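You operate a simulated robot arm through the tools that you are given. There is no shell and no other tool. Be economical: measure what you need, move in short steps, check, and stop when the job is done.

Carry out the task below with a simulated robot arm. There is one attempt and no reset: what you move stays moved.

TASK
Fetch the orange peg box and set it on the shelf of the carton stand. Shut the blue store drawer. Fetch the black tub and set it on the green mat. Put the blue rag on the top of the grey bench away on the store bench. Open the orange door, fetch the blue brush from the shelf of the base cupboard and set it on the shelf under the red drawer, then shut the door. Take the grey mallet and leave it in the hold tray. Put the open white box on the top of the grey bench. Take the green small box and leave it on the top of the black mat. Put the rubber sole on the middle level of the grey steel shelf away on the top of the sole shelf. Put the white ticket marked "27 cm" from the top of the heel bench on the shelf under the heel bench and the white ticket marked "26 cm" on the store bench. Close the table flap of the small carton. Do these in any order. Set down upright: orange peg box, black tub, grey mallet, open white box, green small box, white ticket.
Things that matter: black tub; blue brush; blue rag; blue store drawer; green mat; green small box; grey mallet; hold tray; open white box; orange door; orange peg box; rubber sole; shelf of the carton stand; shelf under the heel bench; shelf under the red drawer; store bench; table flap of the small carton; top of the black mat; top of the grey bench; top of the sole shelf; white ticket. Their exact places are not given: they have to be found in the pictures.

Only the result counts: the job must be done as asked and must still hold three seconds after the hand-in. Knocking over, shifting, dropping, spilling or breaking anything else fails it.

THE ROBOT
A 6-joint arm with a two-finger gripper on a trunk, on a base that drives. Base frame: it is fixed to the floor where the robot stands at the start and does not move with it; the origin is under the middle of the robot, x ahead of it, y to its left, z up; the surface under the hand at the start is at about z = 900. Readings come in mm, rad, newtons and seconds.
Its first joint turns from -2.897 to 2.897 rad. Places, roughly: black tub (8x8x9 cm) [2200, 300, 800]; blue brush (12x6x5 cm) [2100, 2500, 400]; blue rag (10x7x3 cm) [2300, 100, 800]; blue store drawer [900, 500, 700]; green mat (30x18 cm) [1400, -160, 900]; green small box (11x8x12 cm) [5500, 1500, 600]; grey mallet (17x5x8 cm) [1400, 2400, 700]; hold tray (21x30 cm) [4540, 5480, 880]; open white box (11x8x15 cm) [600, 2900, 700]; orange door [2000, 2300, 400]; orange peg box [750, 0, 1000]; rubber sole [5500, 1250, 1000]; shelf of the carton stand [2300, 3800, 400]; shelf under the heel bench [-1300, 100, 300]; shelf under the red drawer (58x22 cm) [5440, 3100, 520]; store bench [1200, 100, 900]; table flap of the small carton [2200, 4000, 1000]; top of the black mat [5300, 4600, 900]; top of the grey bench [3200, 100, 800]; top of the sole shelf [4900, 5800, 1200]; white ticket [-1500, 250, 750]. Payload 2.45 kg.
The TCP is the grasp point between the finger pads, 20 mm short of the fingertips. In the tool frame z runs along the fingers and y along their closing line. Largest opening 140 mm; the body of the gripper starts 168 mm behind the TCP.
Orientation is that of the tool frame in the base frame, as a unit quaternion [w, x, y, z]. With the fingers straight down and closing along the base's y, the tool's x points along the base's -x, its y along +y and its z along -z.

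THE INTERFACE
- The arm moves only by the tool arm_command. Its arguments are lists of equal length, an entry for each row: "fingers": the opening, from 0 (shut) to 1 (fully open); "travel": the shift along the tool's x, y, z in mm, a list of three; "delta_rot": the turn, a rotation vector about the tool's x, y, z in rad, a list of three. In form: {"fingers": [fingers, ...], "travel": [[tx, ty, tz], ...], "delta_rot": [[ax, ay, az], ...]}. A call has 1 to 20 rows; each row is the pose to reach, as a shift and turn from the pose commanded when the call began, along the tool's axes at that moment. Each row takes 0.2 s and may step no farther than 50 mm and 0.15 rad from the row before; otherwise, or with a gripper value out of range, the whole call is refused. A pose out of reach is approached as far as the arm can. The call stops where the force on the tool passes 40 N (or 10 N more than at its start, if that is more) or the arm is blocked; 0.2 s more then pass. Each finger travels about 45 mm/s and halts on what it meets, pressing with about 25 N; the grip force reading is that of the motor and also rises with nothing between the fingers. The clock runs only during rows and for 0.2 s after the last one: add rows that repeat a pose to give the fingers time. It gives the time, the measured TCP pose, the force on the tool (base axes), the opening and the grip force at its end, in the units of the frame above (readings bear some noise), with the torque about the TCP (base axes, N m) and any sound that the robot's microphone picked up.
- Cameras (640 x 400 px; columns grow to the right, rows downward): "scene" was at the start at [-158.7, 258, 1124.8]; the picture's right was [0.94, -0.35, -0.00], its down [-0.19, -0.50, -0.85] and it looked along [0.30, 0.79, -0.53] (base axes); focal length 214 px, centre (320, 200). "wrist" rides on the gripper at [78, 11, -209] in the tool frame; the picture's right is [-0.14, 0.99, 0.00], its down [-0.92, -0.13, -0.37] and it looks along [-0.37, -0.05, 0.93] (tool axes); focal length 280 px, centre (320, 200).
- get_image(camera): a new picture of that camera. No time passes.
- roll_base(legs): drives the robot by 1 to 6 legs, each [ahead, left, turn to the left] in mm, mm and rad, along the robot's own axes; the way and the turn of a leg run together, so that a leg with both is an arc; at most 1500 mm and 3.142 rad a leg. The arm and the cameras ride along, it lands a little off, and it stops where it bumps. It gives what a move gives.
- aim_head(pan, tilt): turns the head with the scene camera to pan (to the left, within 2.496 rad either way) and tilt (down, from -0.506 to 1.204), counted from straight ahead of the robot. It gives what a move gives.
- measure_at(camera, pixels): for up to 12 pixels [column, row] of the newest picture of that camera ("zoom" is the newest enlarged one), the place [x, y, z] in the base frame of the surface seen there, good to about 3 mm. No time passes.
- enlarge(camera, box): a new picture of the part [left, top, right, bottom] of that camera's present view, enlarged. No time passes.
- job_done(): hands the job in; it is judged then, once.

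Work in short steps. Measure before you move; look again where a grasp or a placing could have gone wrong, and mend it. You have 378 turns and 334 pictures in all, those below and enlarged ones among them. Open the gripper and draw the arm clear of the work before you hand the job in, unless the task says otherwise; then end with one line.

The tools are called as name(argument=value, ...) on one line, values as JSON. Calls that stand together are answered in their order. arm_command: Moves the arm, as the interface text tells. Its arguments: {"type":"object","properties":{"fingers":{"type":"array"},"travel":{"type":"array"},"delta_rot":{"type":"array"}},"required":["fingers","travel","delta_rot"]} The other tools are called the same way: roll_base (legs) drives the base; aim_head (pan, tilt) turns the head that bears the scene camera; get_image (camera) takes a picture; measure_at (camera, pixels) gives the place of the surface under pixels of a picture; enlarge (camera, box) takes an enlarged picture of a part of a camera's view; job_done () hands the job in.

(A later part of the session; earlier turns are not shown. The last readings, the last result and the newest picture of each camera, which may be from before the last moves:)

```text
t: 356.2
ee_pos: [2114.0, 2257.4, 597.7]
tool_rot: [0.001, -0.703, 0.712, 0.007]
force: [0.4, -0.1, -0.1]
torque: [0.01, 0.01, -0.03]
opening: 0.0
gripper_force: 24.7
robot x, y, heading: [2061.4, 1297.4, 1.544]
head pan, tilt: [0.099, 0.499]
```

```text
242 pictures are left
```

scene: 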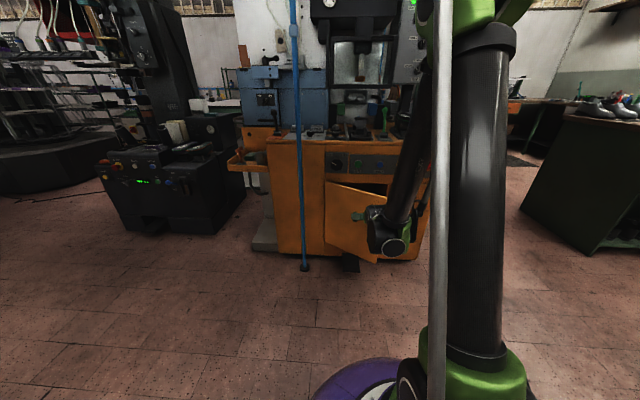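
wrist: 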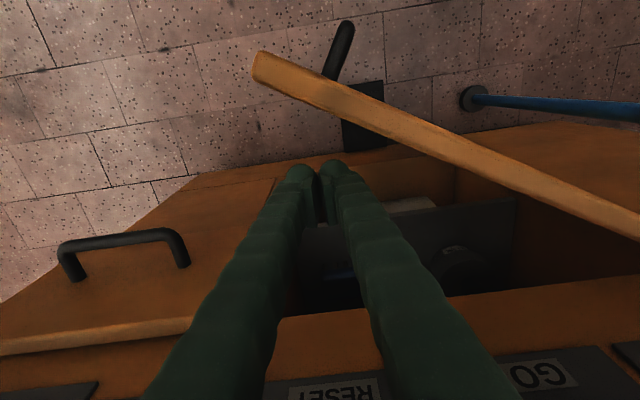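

The closed fingers are behind the door. I sweep along an arc about the hinge to push it wide open.

arm_command(fingers=[0, 0, 0, 0, 0, 0, 0, 0, 0, 0], travel=[[1, 15, 0], [40, 30, 0], [75, 51, 0], [108, 76, 0], [136, 106, 0], [161, 140, 0], [178, 176, 0], [190, 216, 0], [197, 257, 0], [198, 284, 0]], delta_rot=[[0, 0, 0], [0, 0, 0], [0, 0, 0], [0, 0, 0], [0, 0, 0], [0, 0, 0], [0, 0, 0], [0, 0, 0], [0, 0, 0], [0, 0, 0]])

get_image(camera="wrist")

```text
t: 358.4
ee_pos: [1825.5, 2061.8, 594.8]
tool_rot: [0.001, -0.702, 0.712, 0.007]
force: [0.1, 0.3, -0.2]
torque: [-0.02, 0.0, 0.01]
opening: 0.0
gripper_force: 25.0
robot x, y, heading: [2059.2, 1295.9, 1.544]
head pan, tilt: [0.099, 0.499]
```

```text
241 pictures are left
```

wrist: 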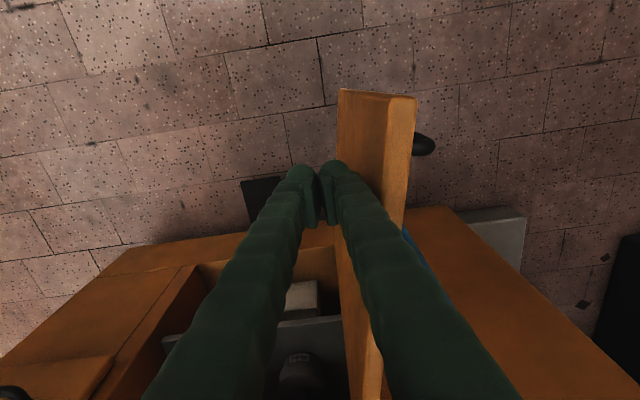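

The door is open about 90°. I raise the hand, move it aside to the right and look into the cupboard.

arm_command(fingers=[0, 0, 0, 0, 0, 0, 0, 0, 0, 0, 0, 0], travel=[[0, -20, -30], [0, -40, -70], [20, -80, -90], [50, -115, -110], [80, -150, -130], [110, -185, -150], [140, -220, -170], [160, -260, -180], [170, -305, -180], [170, -350, -180], [170, -395, -180], [170, -440, -180]], delta_rot=[[0, 0, 0], [0, 0, 0], [0, 0, 0], [0, 0, 0], [0, 0, 0], [0, 0, 0], [0, 0, 0], [0, 0, 0], [0, 0, 0], [0, 0, 0], [0, 0, 0], [0, 0, 0]])

aim_head(pan=-0.15, tilt=0.6)

get_image(camera="scene")

```text
refused: row 4 steps farther than a row can; nothing moved
```

```text
t: 359.2
ee_pos: [1825.0, 2063.1, 594.6]
tool_rot: [0.002, -0.703, 0.711, 0.008]
force: [-0.2, -0.5, 0.2]
torque: [0.01, -0.03, 0.0]
opening: 0.1
gripper_force: 24.9
robot x, y, heading: [2062.0, 1297.9, 1.54]
head pan, tilt: [-0.15, 0.6]
```

```text
240 pictures are left
```

scene: 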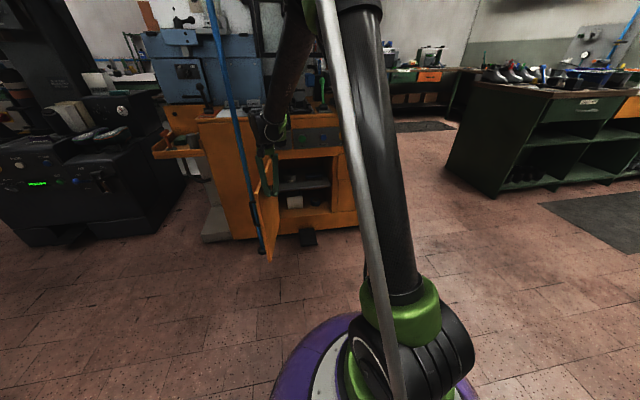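

The cupboard interior is visible at (310,185). I move the hand aside in smaller steps, then enlarge.

arm_command(fingers=[0, 0, 0, 0, 0, 0, 0, 0, 0, 0, 0, 0, 0], travel=[[0, -20, -30], [0, -40, -70], [20, -75, -90], [45, -105, -110], [70, -135, -130], [95, -165, -150], [120, -195, -170], [135, -235, -180], [145, -280, -180], [150, -325, -180], [150, -370, -180], [150, -415, -180], [150, -440, -180]], delta_rot=[[0, 0, 0], [0, 0, 0], [0, 0, 0], [0, 0, 0], [0, 0, 0], [0, 0, 0], [0, 0, 0], [0, 0, 0], [0, 0, 0], [0, 0, 0], [0, 0, 0], [0, 0, 0], [0, 0, 0]])

enlarge(camera="scene", box=[230, 120, 390, 250])

get_image(camera="wrist")

```text
t: 362.0
ee_pos: [2263.3, 1907.2, 770.3]
tool_rot: [0.002, -0.703, 0.711, 0.007]
force: [0.2, -0.4, -0.1]
torque: [-0.02, 0.0, -0.01]
opening: 0.2
gripper_force: 24.8
robot x, y, heading: [2060.1, 1296.0, 1.544]
head pan, tilt: [-0.15, 0.6]
```

```text
3.08 times, centred on (310, 185) of scene
```

zoom: 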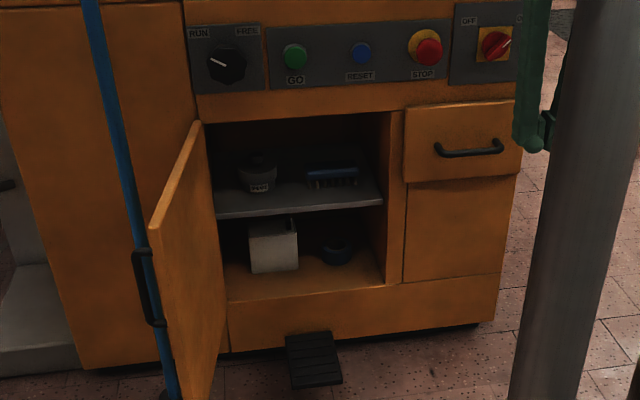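

```text
238 pictures are left
```

wrist: 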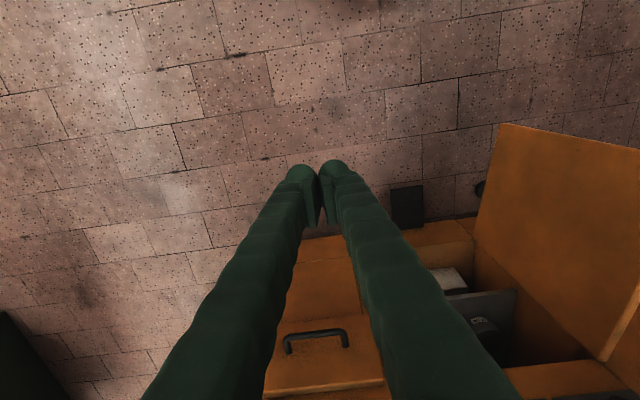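

The brush (blue back on bristles) is at (332,177) in the zoom on the shelf. I measure.

measure_at(camera="zoom", pixels=[[332, 177], [308, 178], [357, 175], [332, 170], [332, 186], [300, 205], [370, 200], [258, 180], [300, 190], [320, 112], [385, 190], [160, 230]])

aim_head(pan=-0.1, tilt=0.5)

enlarge(camera="scene", box=[270, 160, 350, 210])

```text
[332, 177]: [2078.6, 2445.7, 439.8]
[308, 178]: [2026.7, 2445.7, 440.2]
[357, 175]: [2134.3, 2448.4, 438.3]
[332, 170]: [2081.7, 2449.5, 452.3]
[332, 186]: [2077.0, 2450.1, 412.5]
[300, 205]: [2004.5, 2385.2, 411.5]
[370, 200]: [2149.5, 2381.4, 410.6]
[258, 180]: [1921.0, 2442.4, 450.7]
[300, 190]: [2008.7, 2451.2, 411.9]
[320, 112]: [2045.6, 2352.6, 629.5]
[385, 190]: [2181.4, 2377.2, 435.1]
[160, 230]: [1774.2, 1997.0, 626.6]
```

```text
t: 362.7
ee_pos: [2261.5, 1905.9, 769.9]
tool_rot: [0.001, -0.703, 0.711, 0.008]
force: [-0.7, -0.2, 0.2]
torque: [0.01, 0.02, -0.02]
opening: 0.0
gripper_force: 23.9
robot x, y, heading: [2060.1, 1298.4, 1.543]
head pan, tilt: [-0.099, 0.499]
```

```text
8.00 times, centred on (310, 185) of scene
```

zoom: 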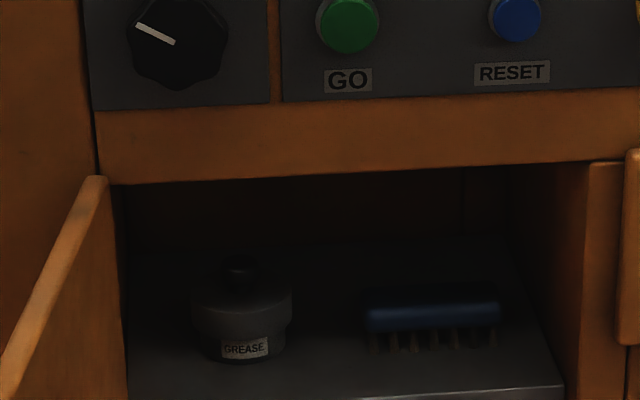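

The brush lies lengthwise along x. I measure its ends and the clearance to the right wall and grease pot.

measure_at(camera="zoom", pixels=[[364, 318], [500, 312], [372, 345], [494, 340], [430, 290], [430, 318], [555, 300], [560, 370], [545, 380], [290, 310], [520, 240], [430, 165]])

```text
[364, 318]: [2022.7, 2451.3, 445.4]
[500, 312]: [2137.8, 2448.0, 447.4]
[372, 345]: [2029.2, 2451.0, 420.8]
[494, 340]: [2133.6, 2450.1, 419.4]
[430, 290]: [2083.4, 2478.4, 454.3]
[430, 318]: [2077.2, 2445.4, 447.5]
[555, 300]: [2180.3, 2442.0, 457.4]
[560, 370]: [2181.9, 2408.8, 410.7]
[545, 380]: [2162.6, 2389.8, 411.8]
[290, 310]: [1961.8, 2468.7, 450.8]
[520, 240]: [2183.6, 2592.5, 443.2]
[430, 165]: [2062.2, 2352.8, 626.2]
```

Brush x 2021–2139 (centre 2080), back top z 456; wall at 2181, pot to 1962 – 138 mm opening fits. I pre-position the hand in front at tilt 1.0 rad, z≈462.

arm_command(fingers=[0.3, 0.6, 1, 1, 1, 1, 1, 1, 1, 1, 1, 1, 1, 1, 1], travel=[[-41, 23, 0], [-83, 45, 0], [-124, 68, 0], [-166, 91, 0], [-207, 114, 0], [-249, 136, 0], [-290, 159, 0], [-332, 182, 0], [-332, 182, 45], [-332, 182, 90], [-332, 182, 135], [-332, 182, 180], [-332, 182, 225], [-332, 182, 270], [-332, 182, 308]], delta_rot=[[0, -0.125, 0], [0, -0.25, 0], [0, -0.375, 0], [0, -0.5, 0], [0, -0.625, 0], [0, -0.75, 0], [0, -0.875, 0], [0, -1.0, 0], [0, -1.0, 0], [0, -1.0, 0], [0, -1.0, 0], [0, -1.0, 0], [0, -1.0, 0], [0, -1.0, 0], [0, -1.0, 0]])

get_image(camera="wrist")

```text
t: 365.9
ee_pos: [2083.4, 2243.1, 466.4]
tool_rot: [0.343, -0.613, 0.623, 0.344]
force: [-0.2, 0.2, 0.0]
torque: [0.0, 0.0, 0.02]
opening: 139.9
gripper_force: 0.0
robot x, y, heading: [2061.2, 1300.8, 1.546]
head pan, tilt: [-0.099, 0.499]
```

```text
236 pictures are left
```

wrist: 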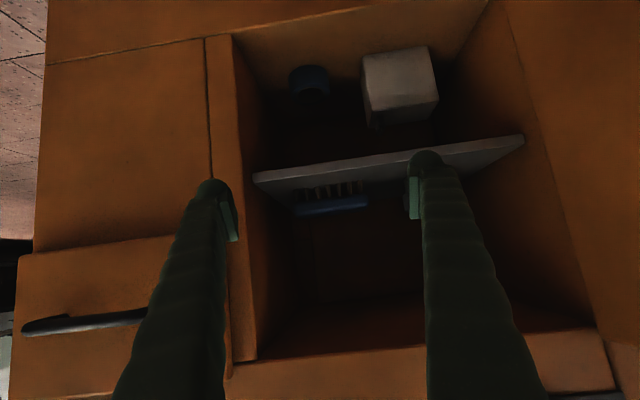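

Pose is good. I straighten the heading and move 55 mm ahead to check alignment before entering.

roll_base(legs=[[55, -20, 0.025]])

get_image(camera="wrist")

```text
t: 366.8
ee_pos: [2081.1, 2298.8, 468.8]
tool_rot: [-0.339, 0.62, -0.616, -0.347]
force: [1.6, -0.3, 0.2]
torque: [0.02, -0.03, -0.02]
opening: 140.0
gripper_force: 0.1
robot x, y, heading: [2077.8, 1354.9, 1.568]
head pan, tilt: [-0.099, 0.499]
```

```text
235 pictures are left
```

wrist: 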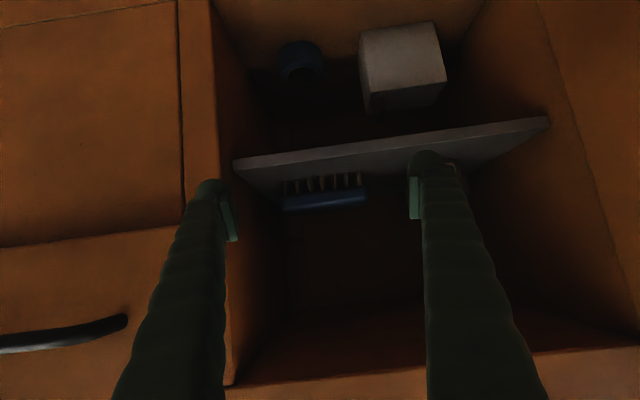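

Alignment is good (brush centred between fingers). Drive 100 mm in, then check.

roll_base(legs=[[95, 0, 0]])

get_image(camera="wrist")

```text
t: 368.0
ee_pos: [2084.3, 2397.5, 467.6]
tool_rot: [-0.338, 0.62, -0.616, -0.347]
force: [0.6, -0.1, -0.3]
torque: [0.03, 0.0, 0.04]
opening: 140.1
gripper_force: 0.0
robot x, y, heading: [2080.7, 1450.2, 1.566]
head pan, tilt: [-0.099, 0.499]
```

```text
234 pictures are left
```

wrist: 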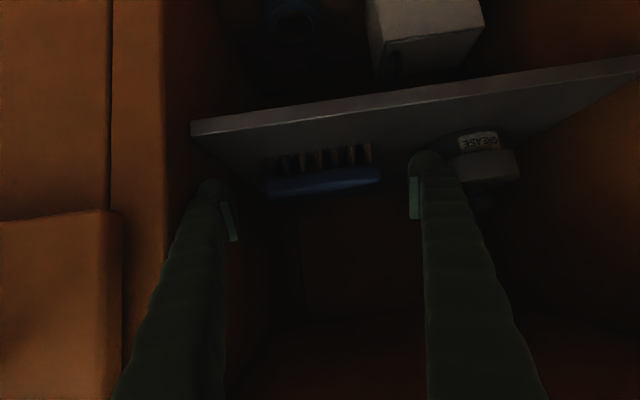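

I advance 77 mm and down 20 mm so the fingers straddle the brush.

arm_command(fingers=[1, 1, 1, 1], travel=[[-8, 4, 25], [-15, 4, 51], [-22.6, 4, 76.3], [-22.6, 4, 76.3]], delta_rot=[[0, 0, 0], [0, 0, 0], [0, 0, 0], [0, 0, 0]])

get_image(camera="wrist")

```text
t: 369.0
ee_pos: [2078.7, 2474.5, 446.8]
tool_rot: [-0.338, 0.621, -0.616, -0.347]
force: [-0.7, 0.2, 0.2]
torque: [0.01, 0.02, -0.01]
opening: 140.0
gripper_force: 0.2
robot x, y, heading: [2080.7, 1452.5, 1.571]
head pan, tilt: [-0.099, 0.499]
```

```text
233 pictures are left
```

wrist: 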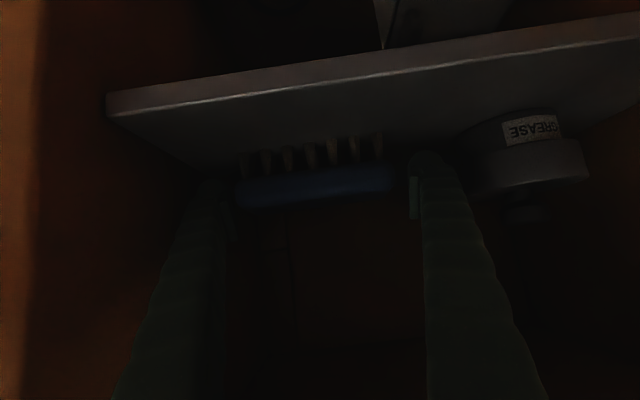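

The fingers straddle the brush without contact. Close.

arm_command(fingers=[0.6, 0.3, 0, 0, 0], travel=[[0, 0, 0], [0, 0, 0], [0, 0, 0], [0, 0, 0], [0, 0, 0]], delta_rot=[[0, 0, 0], [0, 0, 0], [0, 0, 0], [0, 0, 0], [0, 0, 0]])

arm_command(fingers=[0, 0, 0], travel=[[-17, 0, -10], [-34, 0, -20], [-34, 0, -20]], delta_rot=[[0, 0, 0], [0, 0, 0], [0, 0, 0]])

get_image(camera="wrist")

```text
t: 370.2
ee_pos: [2077.5, 2474.6, 446.6]
tool_rot: [-0.339, 0.62, -0.617, -0.347]
force: [-0.4, -0.2, 1.4]
torque: [-0.05, 0.05, 0.01]
opening: 132.1
gripper_force: 24.6
robot x, y, heading: [2083.1, 1452.6, 1.567]
head pan, tilt: [-0.099, 0.499]
```

```text
t: 371.0
ee_pos: [2079.7, 2474.5, 487.8]
tool_rot: [-0.338, 0.621, -0.615, -0.348]
force: [0.6, -0.1, -2.1]
torque: [0.0, 0.02, 0.02]
opening: 132.1
gripper_force: 24.4
robot x, y, heading: [2084.7, 1452.7, 1.567]
head pan, tilt: [-0.099, 0.499]
```

```text
232 pictures are left
```

wrist: 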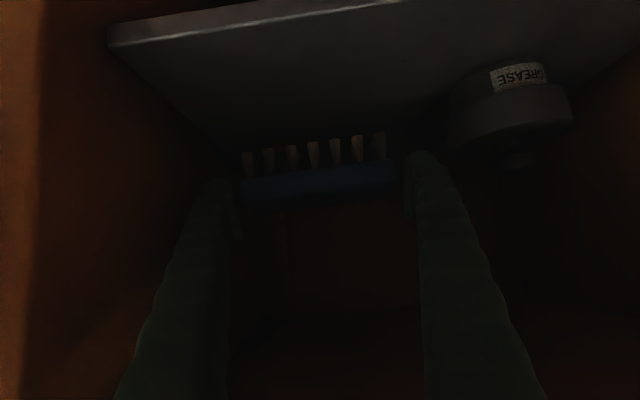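

Held (132 mm) and lifted. I back out of the cupboard and tuck the arm up.

roll_base(legs=[[-330, 0, 0]])

arm_command(fingers=[0, 0, 0, 0, 0, 0, 0, 0, 0, 0, 0], travel=[[-17, 0, -42], [-34, 0, -84], [-51, 0, -126], [-68, 0, -168], [-85, 0, -210], [-103, 0, -253], [-120, 0, -295], [-137, 0, -337], [-154, 0, -379], [-171, 0, -421], [-188, 0, -463]], delta_rot=[[0, 0, 0], [0, 0, 0], [0, 0, 0], [0, 0, 0], [0, 0, 0], [0, 0, 0], [0, 0, 0], [0, 0, 0], [0, 0, 0], [0, 0, 0], [0, 0, 0]])

get_image(camera="wrist")

```text
t: 373.2
ee_pos: [2068.4, 2141.0, 488.0]
tool_rot: [-0.337, 0.623, -0.614, -0.349]
force: [-0.1, 0.2, -1.4]
torque: [0.02, -0.05, 0.0]
opening: 131.7
gripper_force: 24.9
robot x, y, heading: [2082.7, 1120.6, 1.576]
head pan, tilt: [-0.099, 0.499]
```

```text
t: 375.6
ee_pos: [2076.3, 1849.4, 893.8]
tool_rot: [-0.337, 0.623, -0.613, -0.349]
force: [-0.1, 0.9, -0.6]
torque: [-0.07, 0.03, 0.01]
opening: 131.5
gripper_force: 24.4
robot x, y, heading: [2082.2, 1119.5, 1.577]
head pan, tilt: [-0.099, 0.499]
```

```text
231 pictures are left
```

wrist: 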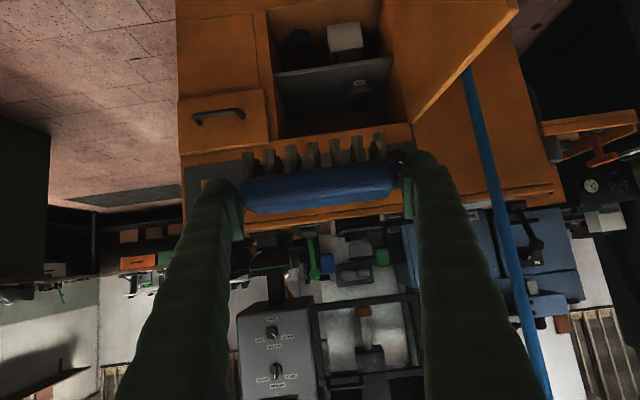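

The brush is held. I drive via the corridor to behind the island and look along it.

roll_base(legs=[[0, -1180, 0], [1500, 0, 0], [1200, 0, 0], [0, 0, -1.57]])

aim_head(pan=0.0, tilt=0.4)

get_image(camera="scene")

```text
t: 398.0
ee_pos: [4010.8, 3791.1, 894.0]
tool_rot: [0.485, -0.001, 0.875, 0.005]
force: [-0.2, -0.4, -1.1]
torque: [0.02, 0.0, -0.01]
opening: 128.5
gripper_force: 25.1
robot x, y, heading: [3284.1, 3799.2, -0.012]
head pan, tilt: [-0.099, 0.499]
```

```text
t: 398.7
ee_pos: [4009.5, 3791.5, 893.1]
tool_rot: [0.485, 0.0, 0.875, 0.005]
force: [0.2, 0.4, -1.7]
torque: [0.02, 0.01, -0.01]
opening: 128.7
gripper_force: 24.7
robot x, y, heading: [3281.4, 3796.2, -0.014]
head pan, tilt: [0.0, 0.4]
```

```text
230 pictures are left
```

scene: 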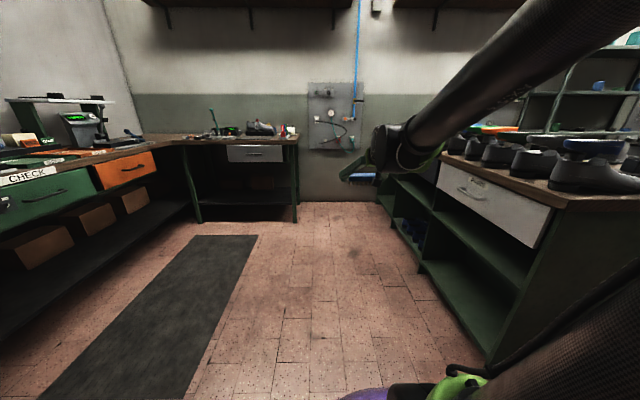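

I measure the corridor: island edge, far bench, left bench.

measure_at(camera="scene", pixels=[[490, 350], [435, 250], [300, 140], [230, 150], [200, 220], [295, 215], [155, 155], [330, 130], [100, 260], [455, 165], [500, 185], [400, 210]])

enlarge(camera="scene", box=[180, 80, 480, 240])

```text
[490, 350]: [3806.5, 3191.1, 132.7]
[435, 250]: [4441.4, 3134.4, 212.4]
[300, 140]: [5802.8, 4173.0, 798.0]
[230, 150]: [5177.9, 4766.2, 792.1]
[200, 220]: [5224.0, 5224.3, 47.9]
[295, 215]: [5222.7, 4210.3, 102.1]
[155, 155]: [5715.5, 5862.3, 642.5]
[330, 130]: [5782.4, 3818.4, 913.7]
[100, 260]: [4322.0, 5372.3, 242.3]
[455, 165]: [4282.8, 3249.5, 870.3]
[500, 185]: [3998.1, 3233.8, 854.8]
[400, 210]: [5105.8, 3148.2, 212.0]
```

```text
2.13 times, centred on (330, 160) of scene
```

zoom: 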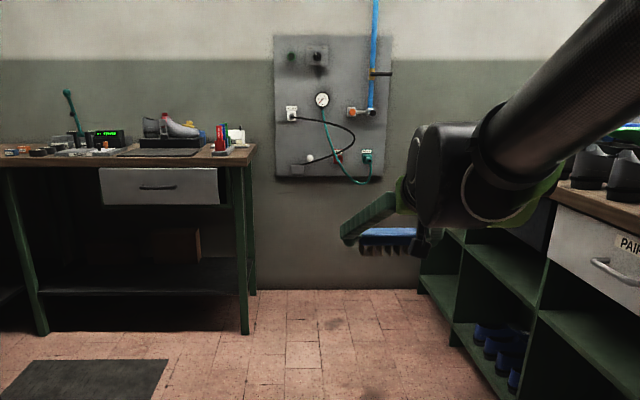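

Far bench starts at x≈5200, y≥4190. I drive on to x≈4600 and look at the island's back side.

roll_base(legs=[[1250, -20, 0]])

aim_head(pan=-0.55, tilt=0.55)

get_image(camera="scene")

```text
t: 405.0
ee_pos: [5266.2, 3750.9, 893.6]
tool_rot: [0.485, 0.001, 0.874, 0.005]
force: [-0.5, 0.2, -1.2]
torque: [-0.02, -0.01, 0.01]
opening: 128.0
gripper_force: 25.0
robot x, y, heading: [4536.0, 3759.9, -0.014]
head pan, tilt: [0.0, 0.4]
```

```text
t: 406.0
ee_pos: [5266.0, 3750.6, 893.9]
tool_rot: [0.485, 0.001, 0.875, 0.004]
force: [0.6, -0.1, -1.1]
torque: [0.02, -0.01, 0.03]
opening: 128.5
gripper_force: 25.3
robot x, y, heading: [4536.3, 3760.8, -0.014]
head pan, tilt: [-0.55, 0.55]
```

```text
228 pictures are left
```

scene: 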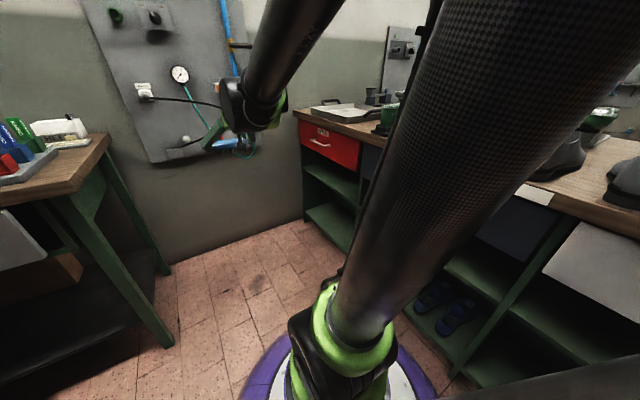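

I see the red drawer at (330,145) with a shelf below. I enlarge and measure.

enlarge(camera="scene", box=[280, 90, 400, 270])

measure_at(camera="scene", pixels=[[303, 162], [355, 165], [325, 180], [345, 195], [310, 175], [335, 175], [330, 225], [300, 118], [305, 190], [350, 250], [105, 150], [165, 345]])

```text
2.22 times, centred on (340, 180) of scene
```

zoom: 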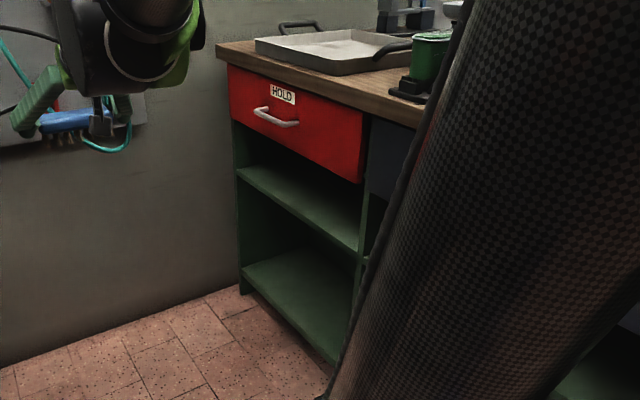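

```text
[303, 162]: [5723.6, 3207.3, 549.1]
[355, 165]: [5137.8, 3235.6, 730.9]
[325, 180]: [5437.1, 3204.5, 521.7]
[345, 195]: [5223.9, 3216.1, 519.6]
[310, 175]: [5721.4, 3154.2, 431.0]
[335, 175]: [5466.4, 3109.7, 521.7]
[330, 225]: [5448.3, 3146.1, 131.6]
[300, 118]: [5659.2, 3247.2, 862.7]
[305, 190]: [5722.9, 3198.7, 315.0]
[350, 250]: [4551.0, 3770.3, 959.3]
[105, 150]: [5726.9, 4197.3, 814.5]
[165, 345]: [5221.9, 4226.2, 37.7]
```

Shelf z 521, x 5160–5720, front edge y≈3216. I'll enter diagonally (heading ≈−0.95) to have enough distance; first I position and turn clear of the island.

roll_base(legs=[[280, 245, 0], [0, 0, -0.935]])

get_image(camera="wrist")

```text
t: 410.8
ee_pos: [5234.1, 3407.4, 892.2]
tool_rot: [0.433, 0.401, 0.777, -0.218]
force: [-0.2, 0.0, -1.1]
torque: [0.01, 0.01, 0.0]
opening: 127.4
gripper_force: 25.0
robot x, y, heading: [4820.2, 4003.7, -0.965]
head pan, tilt: [-0.55, 0.55]
```

```text
226 pictures are left
```

wrist: 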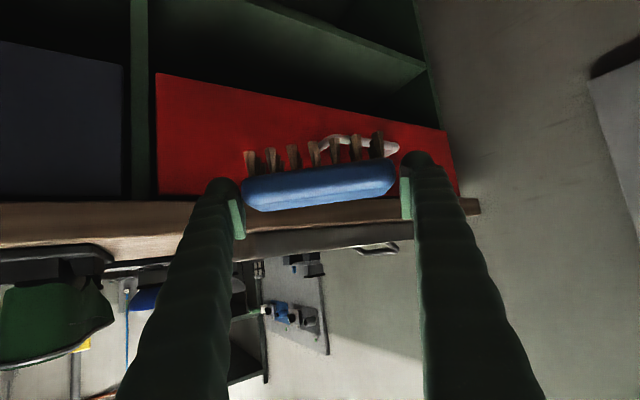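

I extend 90 mm and lower to z≈600 in front of the shelf.

arm_command(fingers=[0, 0, 0, 0, 0, 0, 0], travel=[[29, 0, 32], [58, 0, 65], [87, 0, 97], [117, 0, 130], [146, 0, 162], [175, 0, 195], [204, 0, 227]], delta_rot=[[0, 0, 0], [0, 0, 0], [0, 0, 0], [0, 0, 0], [0, 0, 0], [0, 0, 0], [0, 0, 0]])

get_image(camera="wrist")

```text
t: 412.4
ee_pos: [5289.2, 3343.0, 601.4]
tool_rot: [0.432, 0.401, 0.777, -0.218]
force: [-0.1, 0.3, -2.7]
torque: [0.0, -0.04, 0.01]
opening: 127.1
gripper_force: 24.8
robot x, y, heading: [4818.8, 4007.1, -0.962]
head pan, tilt: [-0.55, 0.55]
```

```text
225 pictures are left
```

wrist: 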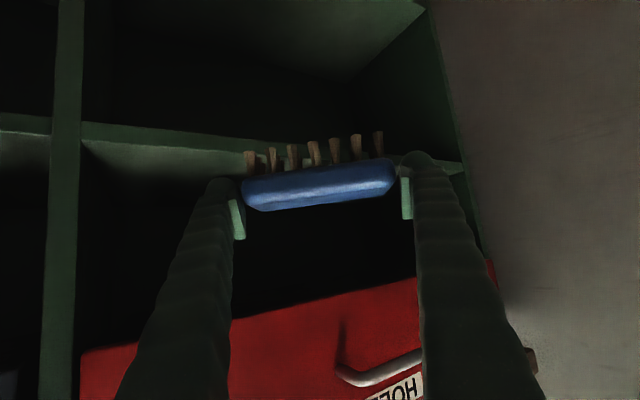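

I measure the drawer's bottom edge and shelf surface for clearance.

measure_at(camera="wrist", pixels=[[300, 303], [320, 296], [150, 155], [200, 165], [260, 320], [75, 120], [440, 150]])

```text
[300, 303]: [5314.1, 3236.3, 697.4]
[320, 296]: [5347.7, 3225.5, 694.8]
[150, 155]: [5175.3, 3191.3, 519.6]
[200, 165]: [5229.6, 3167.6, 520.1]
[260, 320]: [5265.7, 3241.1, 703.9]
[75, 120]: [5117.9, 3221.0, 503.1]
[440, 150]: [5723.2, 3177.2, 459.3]
```

Drawer bottom is z≈695. I lower to z≈566 first, then drive 230 mm ahead into the bay.

arm_command(fingers=[0, 0], travel=[[15, 0, 9], [30, 0, 18]], delta_rot=[[0, 0, 0], [0, 0, 0]])

roll_base(legs=[[232, 0, 0]])

get_image(camera="wrist")

```text
t: 413.0
ee_pos: [5286.9, 3341.7, 565.0]
tool_rot: [0.433, 0.401, 0.777, -0.218]
force: [-1.1, 0.1, -1.0]
torque: [0.01, -0.01, 0.01]
opening: 127.2
gripper_force: 25.3
robot x, y, heading: [4816.7, 4006.0, -0.968]
head pan, tilt: [-0.55, 0.55]
```

```text
t: 414.7
ee_pos: [5420.1, 3151.5, 565.5]
tool_rot: [0.434, 0.4, 0.778, -0.217]
force: [0.0, -0.2, -1.1]
torque: [0.03, -0.03, 0.06]
opening: 127.1
gripper_force: 25.4
robot x, y, heading: [4949.9, 3811.5, -0.965]
head pan, tilt: [-0.55, 0.55]
```

```text
224 pictures are left
```

wrist: 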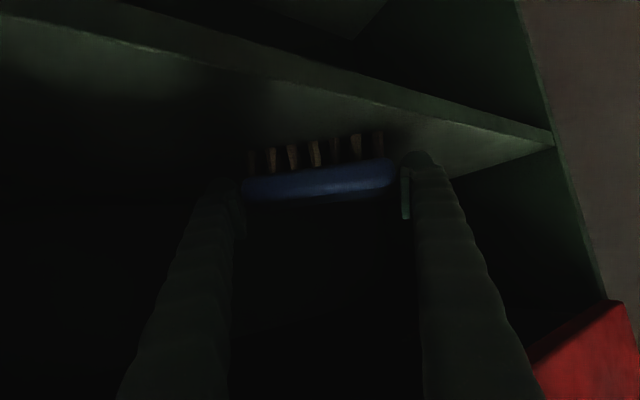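

I extend 35 mm deeper, then lower gently.

arm_command(fingers=[0, 0, 0, 0], travel=[[-9, 0, 15], [-18, 0, 30], [-15, 0, 32], [-12, 0, 33.5]], delta_rot=[[0, 0, 0], [0, 0, 0], [0, 0, 0], [0, 0, 0]])

```text
t: 415.2
ee_pos: [5430.0, 3141.7, 565.0]
tool_rot: [0.433, 0.4, 0.778, -0.217]
force: [-0.1, 4.5, -0.5]
torque: [-0.56, 0.06, -0.38]
opening: 126.6
gripper_force: 25.8
robot x, y, heading: [4948.5, 3813.9, -0.964]
head pan, tilt: [-0.55, 0.55]
stopped in row 2: the force on the tool passed its limit at 60 N (the readings are from after the stop); the commanded pose is now the measured one
```

The gripper body touched the drawer front (contact ~125 mm above TCP). I ease back 4 mm and lower here; the brush is inside the shelf edge.

arm_command(fingers=[0, 0, 0, 0, 0], travel=[[2, 0, -3.4], [4, 0, -2], [6, 0, -1], [9, 0, 0.7], [11, 0, 1.8]], delta_rot=[[0, 0, 0], [0, 0, 0], [0, 0, 0], [0, 0, 0], [0, 0, 0]])

get_image(camera="wrist")

```text
t: 416.4
ee_pos: [5426.0, 3143.7, 556.3]
tool_rot: [0.434, 0.4, 0.777, -0.218]
force: [-8.7, 6.2, 30.6]
torque: [0.26, 0.3, 0.0]
opening: 128.3
gripper_force: 24.8
robot x, y, heading: [4948.7, 3815.9, -0.965]
head pan, tilt: [-0.55, 0.55]
```

```text
223 pictures are left
```

wrist: 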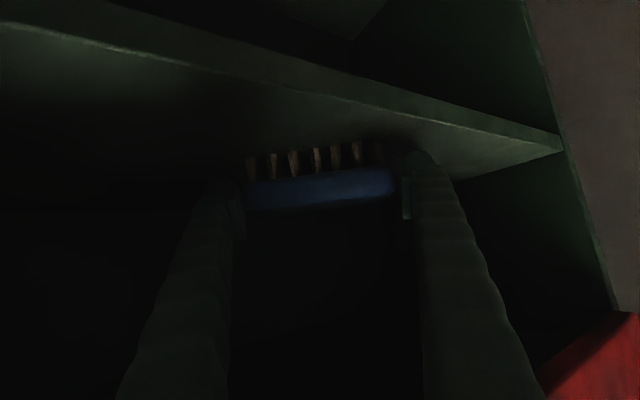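

Contact with the shelf (30 N). I open the fingers and measure where the brush rests.

arm_command(fingers=[0.95, 1, 1, 1], travel=[[-1.7, 0, -1], [-1.7, 0, -1], [-1.7, 0, -1], [-1.7, 0, -1]], delta_rot=[[0, 0, 0], [0, 0, 0], [0, 0, 0], [0, 0, 0]])

get_image(camera="wrist")

measure_at(camera="wrist", pixels=[[255, 195], [320, 185], [388, 175], [320, 205], [280, 170], [357, 155], [320, 130], [320, 105]])

```text
t: 417.4
ee_pos: [5426.7, 3142.5, 556.9]
tool_rot: [0.432, 0.402, 0.778, -0.217]
force: [-0.1, 0.9, 0.4]
torque: [0.01, -0.02, 0.0]
opening: 139.9
gripper_force: 0.0
robot x, y, heading: [4950.7, 3814.1, -0.957]
head pan, tilt: [-0.55, 0.55]
```

```text
222 pictures are left
```

wrist: 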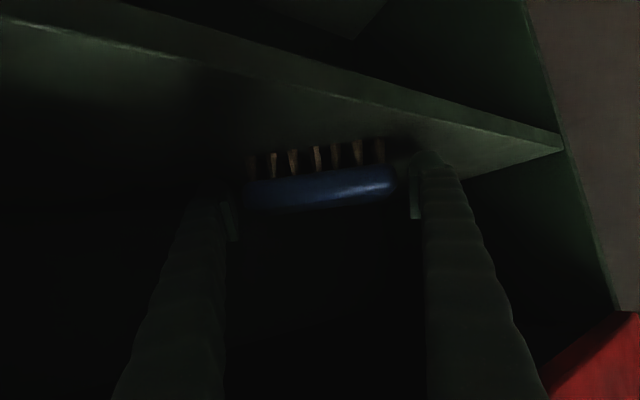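

```text
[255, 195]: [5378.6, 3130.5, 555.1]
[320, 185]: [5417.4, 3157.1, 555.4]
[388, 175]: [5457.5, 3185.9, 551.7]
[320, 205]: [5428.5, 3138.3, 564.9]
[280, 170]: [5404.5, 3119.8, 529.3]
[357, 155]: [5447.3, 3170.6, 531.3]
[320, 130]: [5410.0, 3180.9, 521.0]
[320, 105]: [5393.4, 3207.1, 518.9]
```

The brush rests on the shelf, inside the edge. I back straight out and tuck the arm upright.

roll_base(legs=[[-245, 0, 0]])

enlarge(camera="wrist", box=[160, 60, 560, 310])

arm_command(fingers=[1, 1, 1, 1, 1, 1, 1, 1, 1, 1, 1, 1, 1], travel=[[-30, 0, -37], [-60, 0, -74], [-90, 0, -111], [-120, 0, -148], [-150, 0, -185], [-180, 0, -222], [-210, 0, -259], [-240, 0, -290], [-280, 0, -310], [-320, 0, -330], [-360, 0, -350], [-400, 0, -370], [-440, 0, -390]], delta_rot=[[0, 0, 0], [0, 0.1, 0], [0, 0.2, 0], [0, 0.3, 0], [0, 0.4, 0], [0, 0.5, 0], [0, 0.6, 0], [0, 0.7, 0], [0, 0.8, 0], [0, 0.9, 0], [0, 1.0, 0], [0, 1.03, 0], [0, 1.03, 0]])

```text
t: 419.2
ee_pos: [5289.3, 3343.7, 556.9]
tool_rot: [0.432, 0.401, 0.778, -0.217]
force: [-0.1, -0.1, -0.2]
torque: [0.01, -0.01, 0.0]
opening: 140.2
gripper_force: 0.1
robot x, y, heading: [4811.5, 4012.9, -0.963]
head pan, tilt: [-0.55, 0.55]
```

```text
1.60 times, centred on (360, 185) of wrist
```

zoom: 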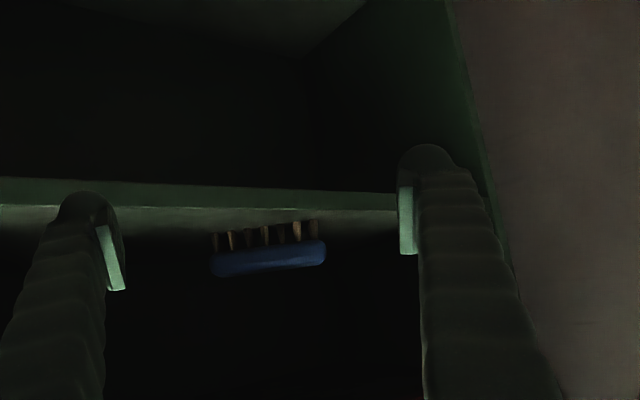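

```text
t: 422.0
ee_pos: [5225.8, 3420.2, 1137.3]
tool_rot: [-0.006, 0.456, 0.89, 0.007]
force: [-0.4, 0.1, 0.2]
torque: [-0.01, -0.05, 0.01]
opening: 140.1
gripper_force: 0.0
robot x, y, heading: [4807.2, 4016.3, -0.962]
head pan, tilt: [-0.55, 0.55]
```

Brush done. From here I look at the black mat and the sole shelf destinations.

aim_head(pan=1.8, tilt=0.4)

get_image(camera="scene")

aim_head(pan=2.49, tilt=0.2)

get_image(camera="scene")

```text
t: 424.1
ee_pos: [5225.9, 3419.5, 1136.8]
tool_rot: [-0.007, 0.456, 0.89, 0.008]
force: [0.4, 0.6, 0.1]
torque: [-0.02, 0.0, 0.0]
opening: 139.9
gripper_force: 0.1
robot x, y, heading: [4809.0, 4017.1, -0.966]
head pan, tilt: [1.799, 0.4]
```

```text
220 pictures are left
```

scene: 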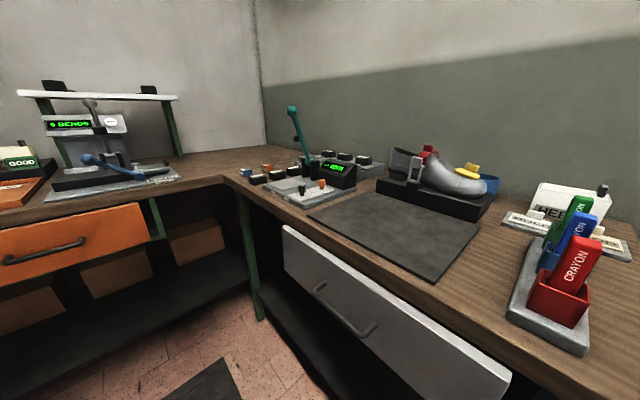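

```text
t: 425.2
ee_pos: [5226.7, 3419.5, 1136.4]
tool_rot: [-0.007, 0.456, 0.89, 0.008]
force: [-0.3, -0.3, 0.3]
torque: [0.0, 0.01, -0.01]
opening: 140.0
gripper_force: 0.2
robot x, y, heading: [4810.8, 4011.5, -0.966]
head pan, tilt: [2.491, 0.201]
```

```text
219 pictures are left
```

scene: 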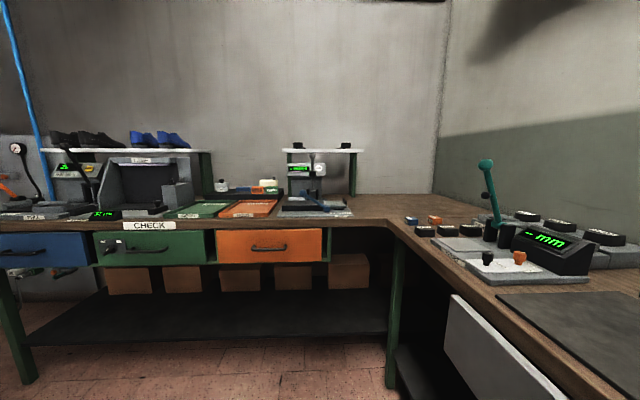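

I measure the mat, the white shelves and trays.

enlarge(camera="scene", box=[100, 110, 400, 270])

measure_at(camera="scene", pixels=[[320, 150], [298, 148], [346, 148], [250, 208], [200, 210], [130, 151], [545, 300], [600, 350], [510, 295], [480, 245], [318, 205], [290, 180]])

```text
2.13 times, centred on (250, 190) of scene
```

zoom: 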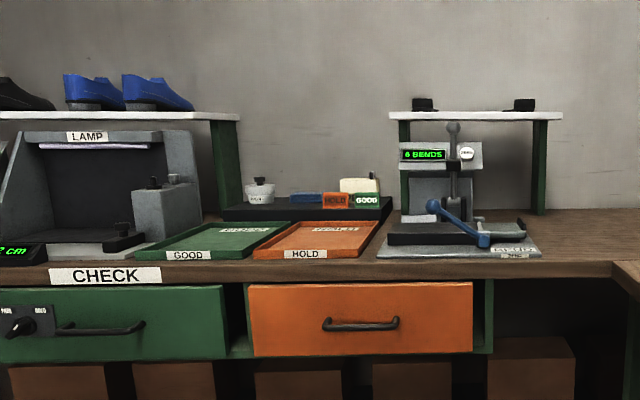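

```text
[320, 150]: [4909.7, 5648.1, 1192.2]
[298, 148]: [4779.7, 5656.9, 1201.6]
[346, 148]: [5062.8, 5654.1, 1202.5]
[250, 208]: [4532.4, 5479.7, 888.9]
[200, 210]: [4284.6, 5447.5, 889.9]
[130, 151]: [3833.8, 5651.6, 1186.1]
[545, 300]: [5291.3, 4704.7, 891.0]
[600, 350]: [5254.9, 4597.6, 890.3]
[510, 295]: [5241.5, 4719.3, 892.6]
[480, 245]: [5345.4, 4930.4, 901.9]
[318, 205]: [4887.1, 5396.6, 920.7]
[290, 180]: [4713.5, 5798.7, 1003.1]
```

HOLD tray at ≈(4535,5480), sole shelf top z≈1195 at y>5650, mat around (5300,4600). Now to the steel shelf for the green box: raise the arm and drive round the island.

arm_command(fingers=[1, 1], travel=[[0, 0, -45], [0, 0, -90]], delta_rot=[[0, 0, 0], [0, 0, 0]])

roll_base(legs=[[0, 0, 0.966], [-1500, 0, 0], [-130, -250, 0], [0, -1500, 0], [0, -760, 0], [1250, 0, 0]])

aim_head(pan=0.0, tilt=0.3)

get_image(camera="scene")

```text
t: 425.8
ee_pos: [5229.4, 3416.9, 1225.6]
tool_rot: [-0.006, 0.457, 0.89, 0.008]
force: [0.2, 0.8, 0.2]
torque: [-0.03, -0.02, -0.05]
opening: 140.1
gripper_force: 0.0
robot x, y, heading: [4811.3, 4013.1, -0.962]
head pan, tilt: [2.491, 0.201]
```

```text
t: 454.0
ee_pos: [5125.5, 1550.9, 1225.0]
tool_rot: [-0.01, -0.011, 1.0, 0.003]
force: [0.0, -0.6, 0.6]
torque: [0.0, 0.0, 0.01]
opening: 139.8
gripper_force: 0.1
robot x, y, heading: [4393.4, 1543.6, 0.002]
head pan, tilt: [2.491, 0.201]
```

```text
t: 456.2
ee_pos: [5125.0, 1551.7, 1226.1]
tool_rot: [-0.009, -0.01, 1.0, 0.005]
force: [-0.6, -0.4, 0.2]
torque: [-0.03, 0.0, 0.05]
opening: 140.0
gripper_force: 0.2
robot x, y, heading: [4396.4, 1545.1, 0.003]
head pan, tilt: [0.0, 0.3]
```

```text
217 pictures are left
```

scene: 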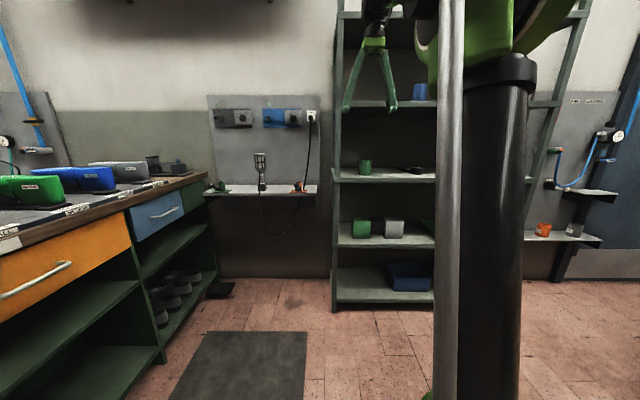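

I enlarge the shelf and measure the green box at (361,228) and the middle level.

enlarge(camera="scene", box=[325, 80, 445, 320])

measure_at(camera="scene", pixels=[[361, 228], [353, 228], [370, 228], [361, 220], [361, 238], [345, 242], [394, 228], [365, 166], [410, 170], [340, 178], [337, 235], [400, 104]])

```text
1.67 times, centred on (385, 200) of scene
```

zoom: 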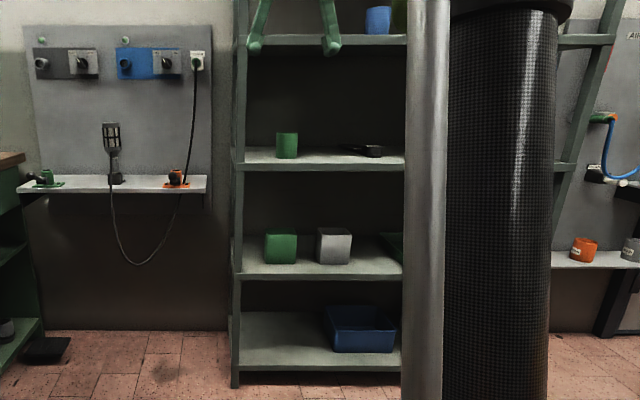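

```text
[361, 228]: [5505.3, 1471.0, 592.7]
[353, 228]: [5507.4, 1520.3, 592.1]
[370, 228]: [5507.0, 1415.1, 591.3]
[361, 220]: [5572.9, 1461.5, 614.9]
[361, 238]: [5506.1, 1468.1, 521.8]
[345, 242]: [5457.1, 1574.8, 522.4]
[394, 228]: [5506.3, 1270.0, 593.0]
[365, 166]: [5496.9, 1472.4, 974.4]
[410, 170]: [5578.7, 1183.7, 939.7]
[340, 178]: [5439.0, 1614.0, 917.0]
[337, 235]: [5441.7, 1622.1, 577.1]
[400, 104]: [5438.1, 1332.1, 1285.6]
```

Green box: front x 5505, y 1415–1523, centre ≈(5545,1469), resting on the level z≈515. I align the base, then tilt and lower the hand in front of the shelf.

roll_base(legs=[[130, -82, 0]])

arm_command(fingers=[1, 1, 1, 1, 1, 1, 1, 1, 1, 1, 1, 1, 1, 1], travel=[[-5, 0, 43], [-10, 0, 86], [-15, 0, 130], [-20, 0, 173], [-25, 0, 217], [-30, 0, 260], [-35, 0, 304], [-40, 0, 347], [-45, 0, 391], [-50, 0, 434], [-55, 0, 478], [-60, 0, 521], [-65, 0, 565], [-70, 0, 600]], delta_rot=[[0, 0, 0], [0, 0, 0], [0, -0.1, 0], [0, -0.2, 0], [0, -0.3, 0], [0, -0.4, 0], [0, -0.5, 0], [0, -0.6, 0], [0, -0.7, 0], [0, -0.7, 0], [0, -0.7, 0], [0, -0.7, 0], [0, -0.7, 0], [0, -0.7, 0]])

get_image(camera="wrist")

```text
t: 457.6
ee_pos: [5253.5, 1467.7, 1224.9]
tool_rot: [-0.01, -0.011, 1.0, 0.004]
force: [0.1, 0.8, 0.1]
torque: [0.02, -0.03, 0.0]
opening: 140.1
gripper_force: 0.0
robot x, y, heading: [4521.8, 1463.8, 0.006]
head pan, tilt: [0.0, 0.3]
```

```text
t: 460.6
ee_pos: [5309.6, 1478.4, 624.7]
tool_rot: [0.334, -0.009, 0.942, 0.008]
force: [-0.3, -0.3, 0.4]
torque: [0.0, -0.03, 0.03]
opening: 140.1
gripper_force: 0.1
robot x, y, heading: [4527.3, 1463.9, 0.002]
head pan, tilt: [0.0, 0.3]
```

```text
215 pictures are left
```

wrist: 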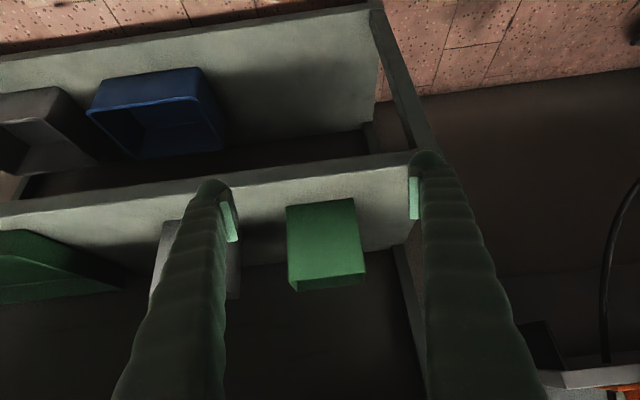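

I measure the box edges from the wrist camera.

measure_at(camera="wrist", pixels=[[290, 245], [358, 235], [325, 240], [290, 280], [363, 275], [325, 285], [290, 210], [352, 203], [325, 270], [200, 240], [380, 240]])

```text
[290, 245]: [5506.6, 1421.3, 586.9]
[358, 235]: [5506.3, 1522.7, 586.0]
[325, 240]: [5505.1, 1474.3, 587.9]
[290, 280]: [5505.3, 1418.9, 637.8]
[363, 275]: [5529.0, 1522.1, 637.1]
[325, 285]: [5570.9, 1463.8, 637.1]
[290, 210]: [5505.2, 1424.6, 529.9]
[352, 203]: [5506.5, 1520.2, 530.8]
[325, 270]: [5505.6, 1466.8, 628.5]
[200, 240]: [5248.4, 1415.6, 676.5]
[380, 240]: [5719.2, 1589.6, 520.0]
```

Box centre y≈1471, top z 637. I correct y by −7 and drive 150 mm ahead.

arm_command(fingers=[1], travel=[[0, -7, 0]], delta_rot=[[0, 0, 0]])

roll_base(legs=[[150, 0, 0]])

get_image(camera="wrist")

```text
t: 461.0
ee_pos: [5311.3, 1469.1, 624.4]
tool_rot: [0.334, -0.008, 0.943, 0.007]
force: [0.7, 0.9, -0.3]
torque: [0.0, -0.03, 0.01]
opening: 140.1
gripper_force: 0.1
robot x, y, heading: [4524.8, 1460.9, 0.004]
head pan, tilt: [0.0, 0.3]
```

```text
t: 462.4
ee_pos: [5462.1, 1469.3, 625.3]
tool_rot: [0.334, -0.009, 0.943, 0.007]
force: [0.0, -0.8, -0.4]
torque: [0.0, -0.04, 0.01]
opening: 139.9
gripper_force: 0.1
robot x, y, heading: [4680.0, 1463.2, -0.001]
head pan, tilt: [0.0, 0.3]
```

```text
214 pictures are left
```

wrist: 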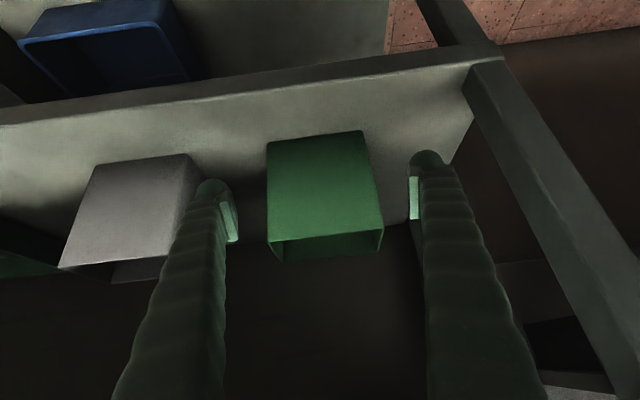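

Aligned. Advance 80 mm, lower 37 mm and close.

arm_command(fingers=[1, 1, 1, 0.7, 0.4, 0, 0, 0], travel=[[-31, 1, 25], [-62, 1, 50], [-39, 1, 79], [-39, 1, 79], [-39, 1, 79], [-39, 1, 79], [-39, 1, 79], [-39, 1, 79]], delta_rot=[[0, 0, 0], [0, 0, 0], [0, 0, 0], [0, 0, 0], [0, 0, 0], [0, 0, 0], [0, 0, 0], [0, 0, 0]])

get_image(camera="wrist")

```text
t: 464.2
ee_pos: [5542.0, 1473.0, 586.7]
tool_rot: [0.334, -0.009, 0.942, 0.008]
force: [-0.6, -1.7, 7.2]
torque: [0.13, 0.12, 0.04]
opening: 123.7
gripper_force: 24.8
robot x, y, heading: [4675.3, 1465.7, 0.002]
head pan, tilt: [0.0, 0.3]
```

```text
213 pictures are left
```

wrist: 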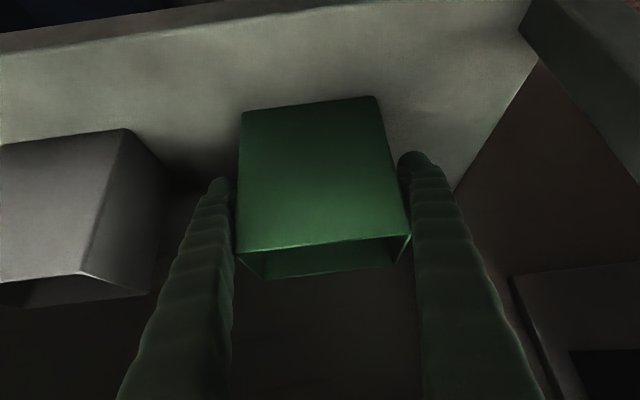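

Gripped. Lift 60 mm, back out 350 mm.

arm_command(fingers=[0, 0, 0], travel=[[-13, 0, -16], [-25, 0, -31], [-38, 0, -46.6]], delta_rot=[[0, 0, 0], [0, 0, 0], [0, 0, 0]])

roll_base(legs=[[-380, 0, 0]])

get_image(camera="wrist")

```text
t: 465.0
ee_pos: [5540.4, 1473.1, 646.4]
tool_rot: [0.334, -0.009, 0.943, 0.007]
force: [0.4, -0.6, -0.9]
torque: [-0.04, 0.05, -0.01]
opening: 123.5
gripper_force: 25.0
robot x, y, heading: [4675.0, 1465.1, 0.004]
head pan, tilt: [0.0, 0.3]
```

```text
t: 467.4
ee_pos: [5163.9, 1467.5, 647.1]
tool_rot: [0.333, -0.006, 0.943, 0.006]
force: [0.7, 1.1, -0.6]
torque: [0.0, -0.01, -0.02]
opening: 123.4
gripper_force: 25.2
robot x, y, heading: [4297.8, 1464.6, -0.004]
head pan, tilt: [0.0, 0.3]
```

```text
212 pictures are left
```

wrist: 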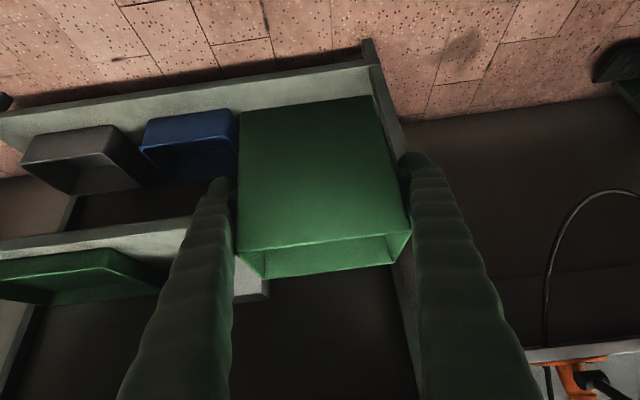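

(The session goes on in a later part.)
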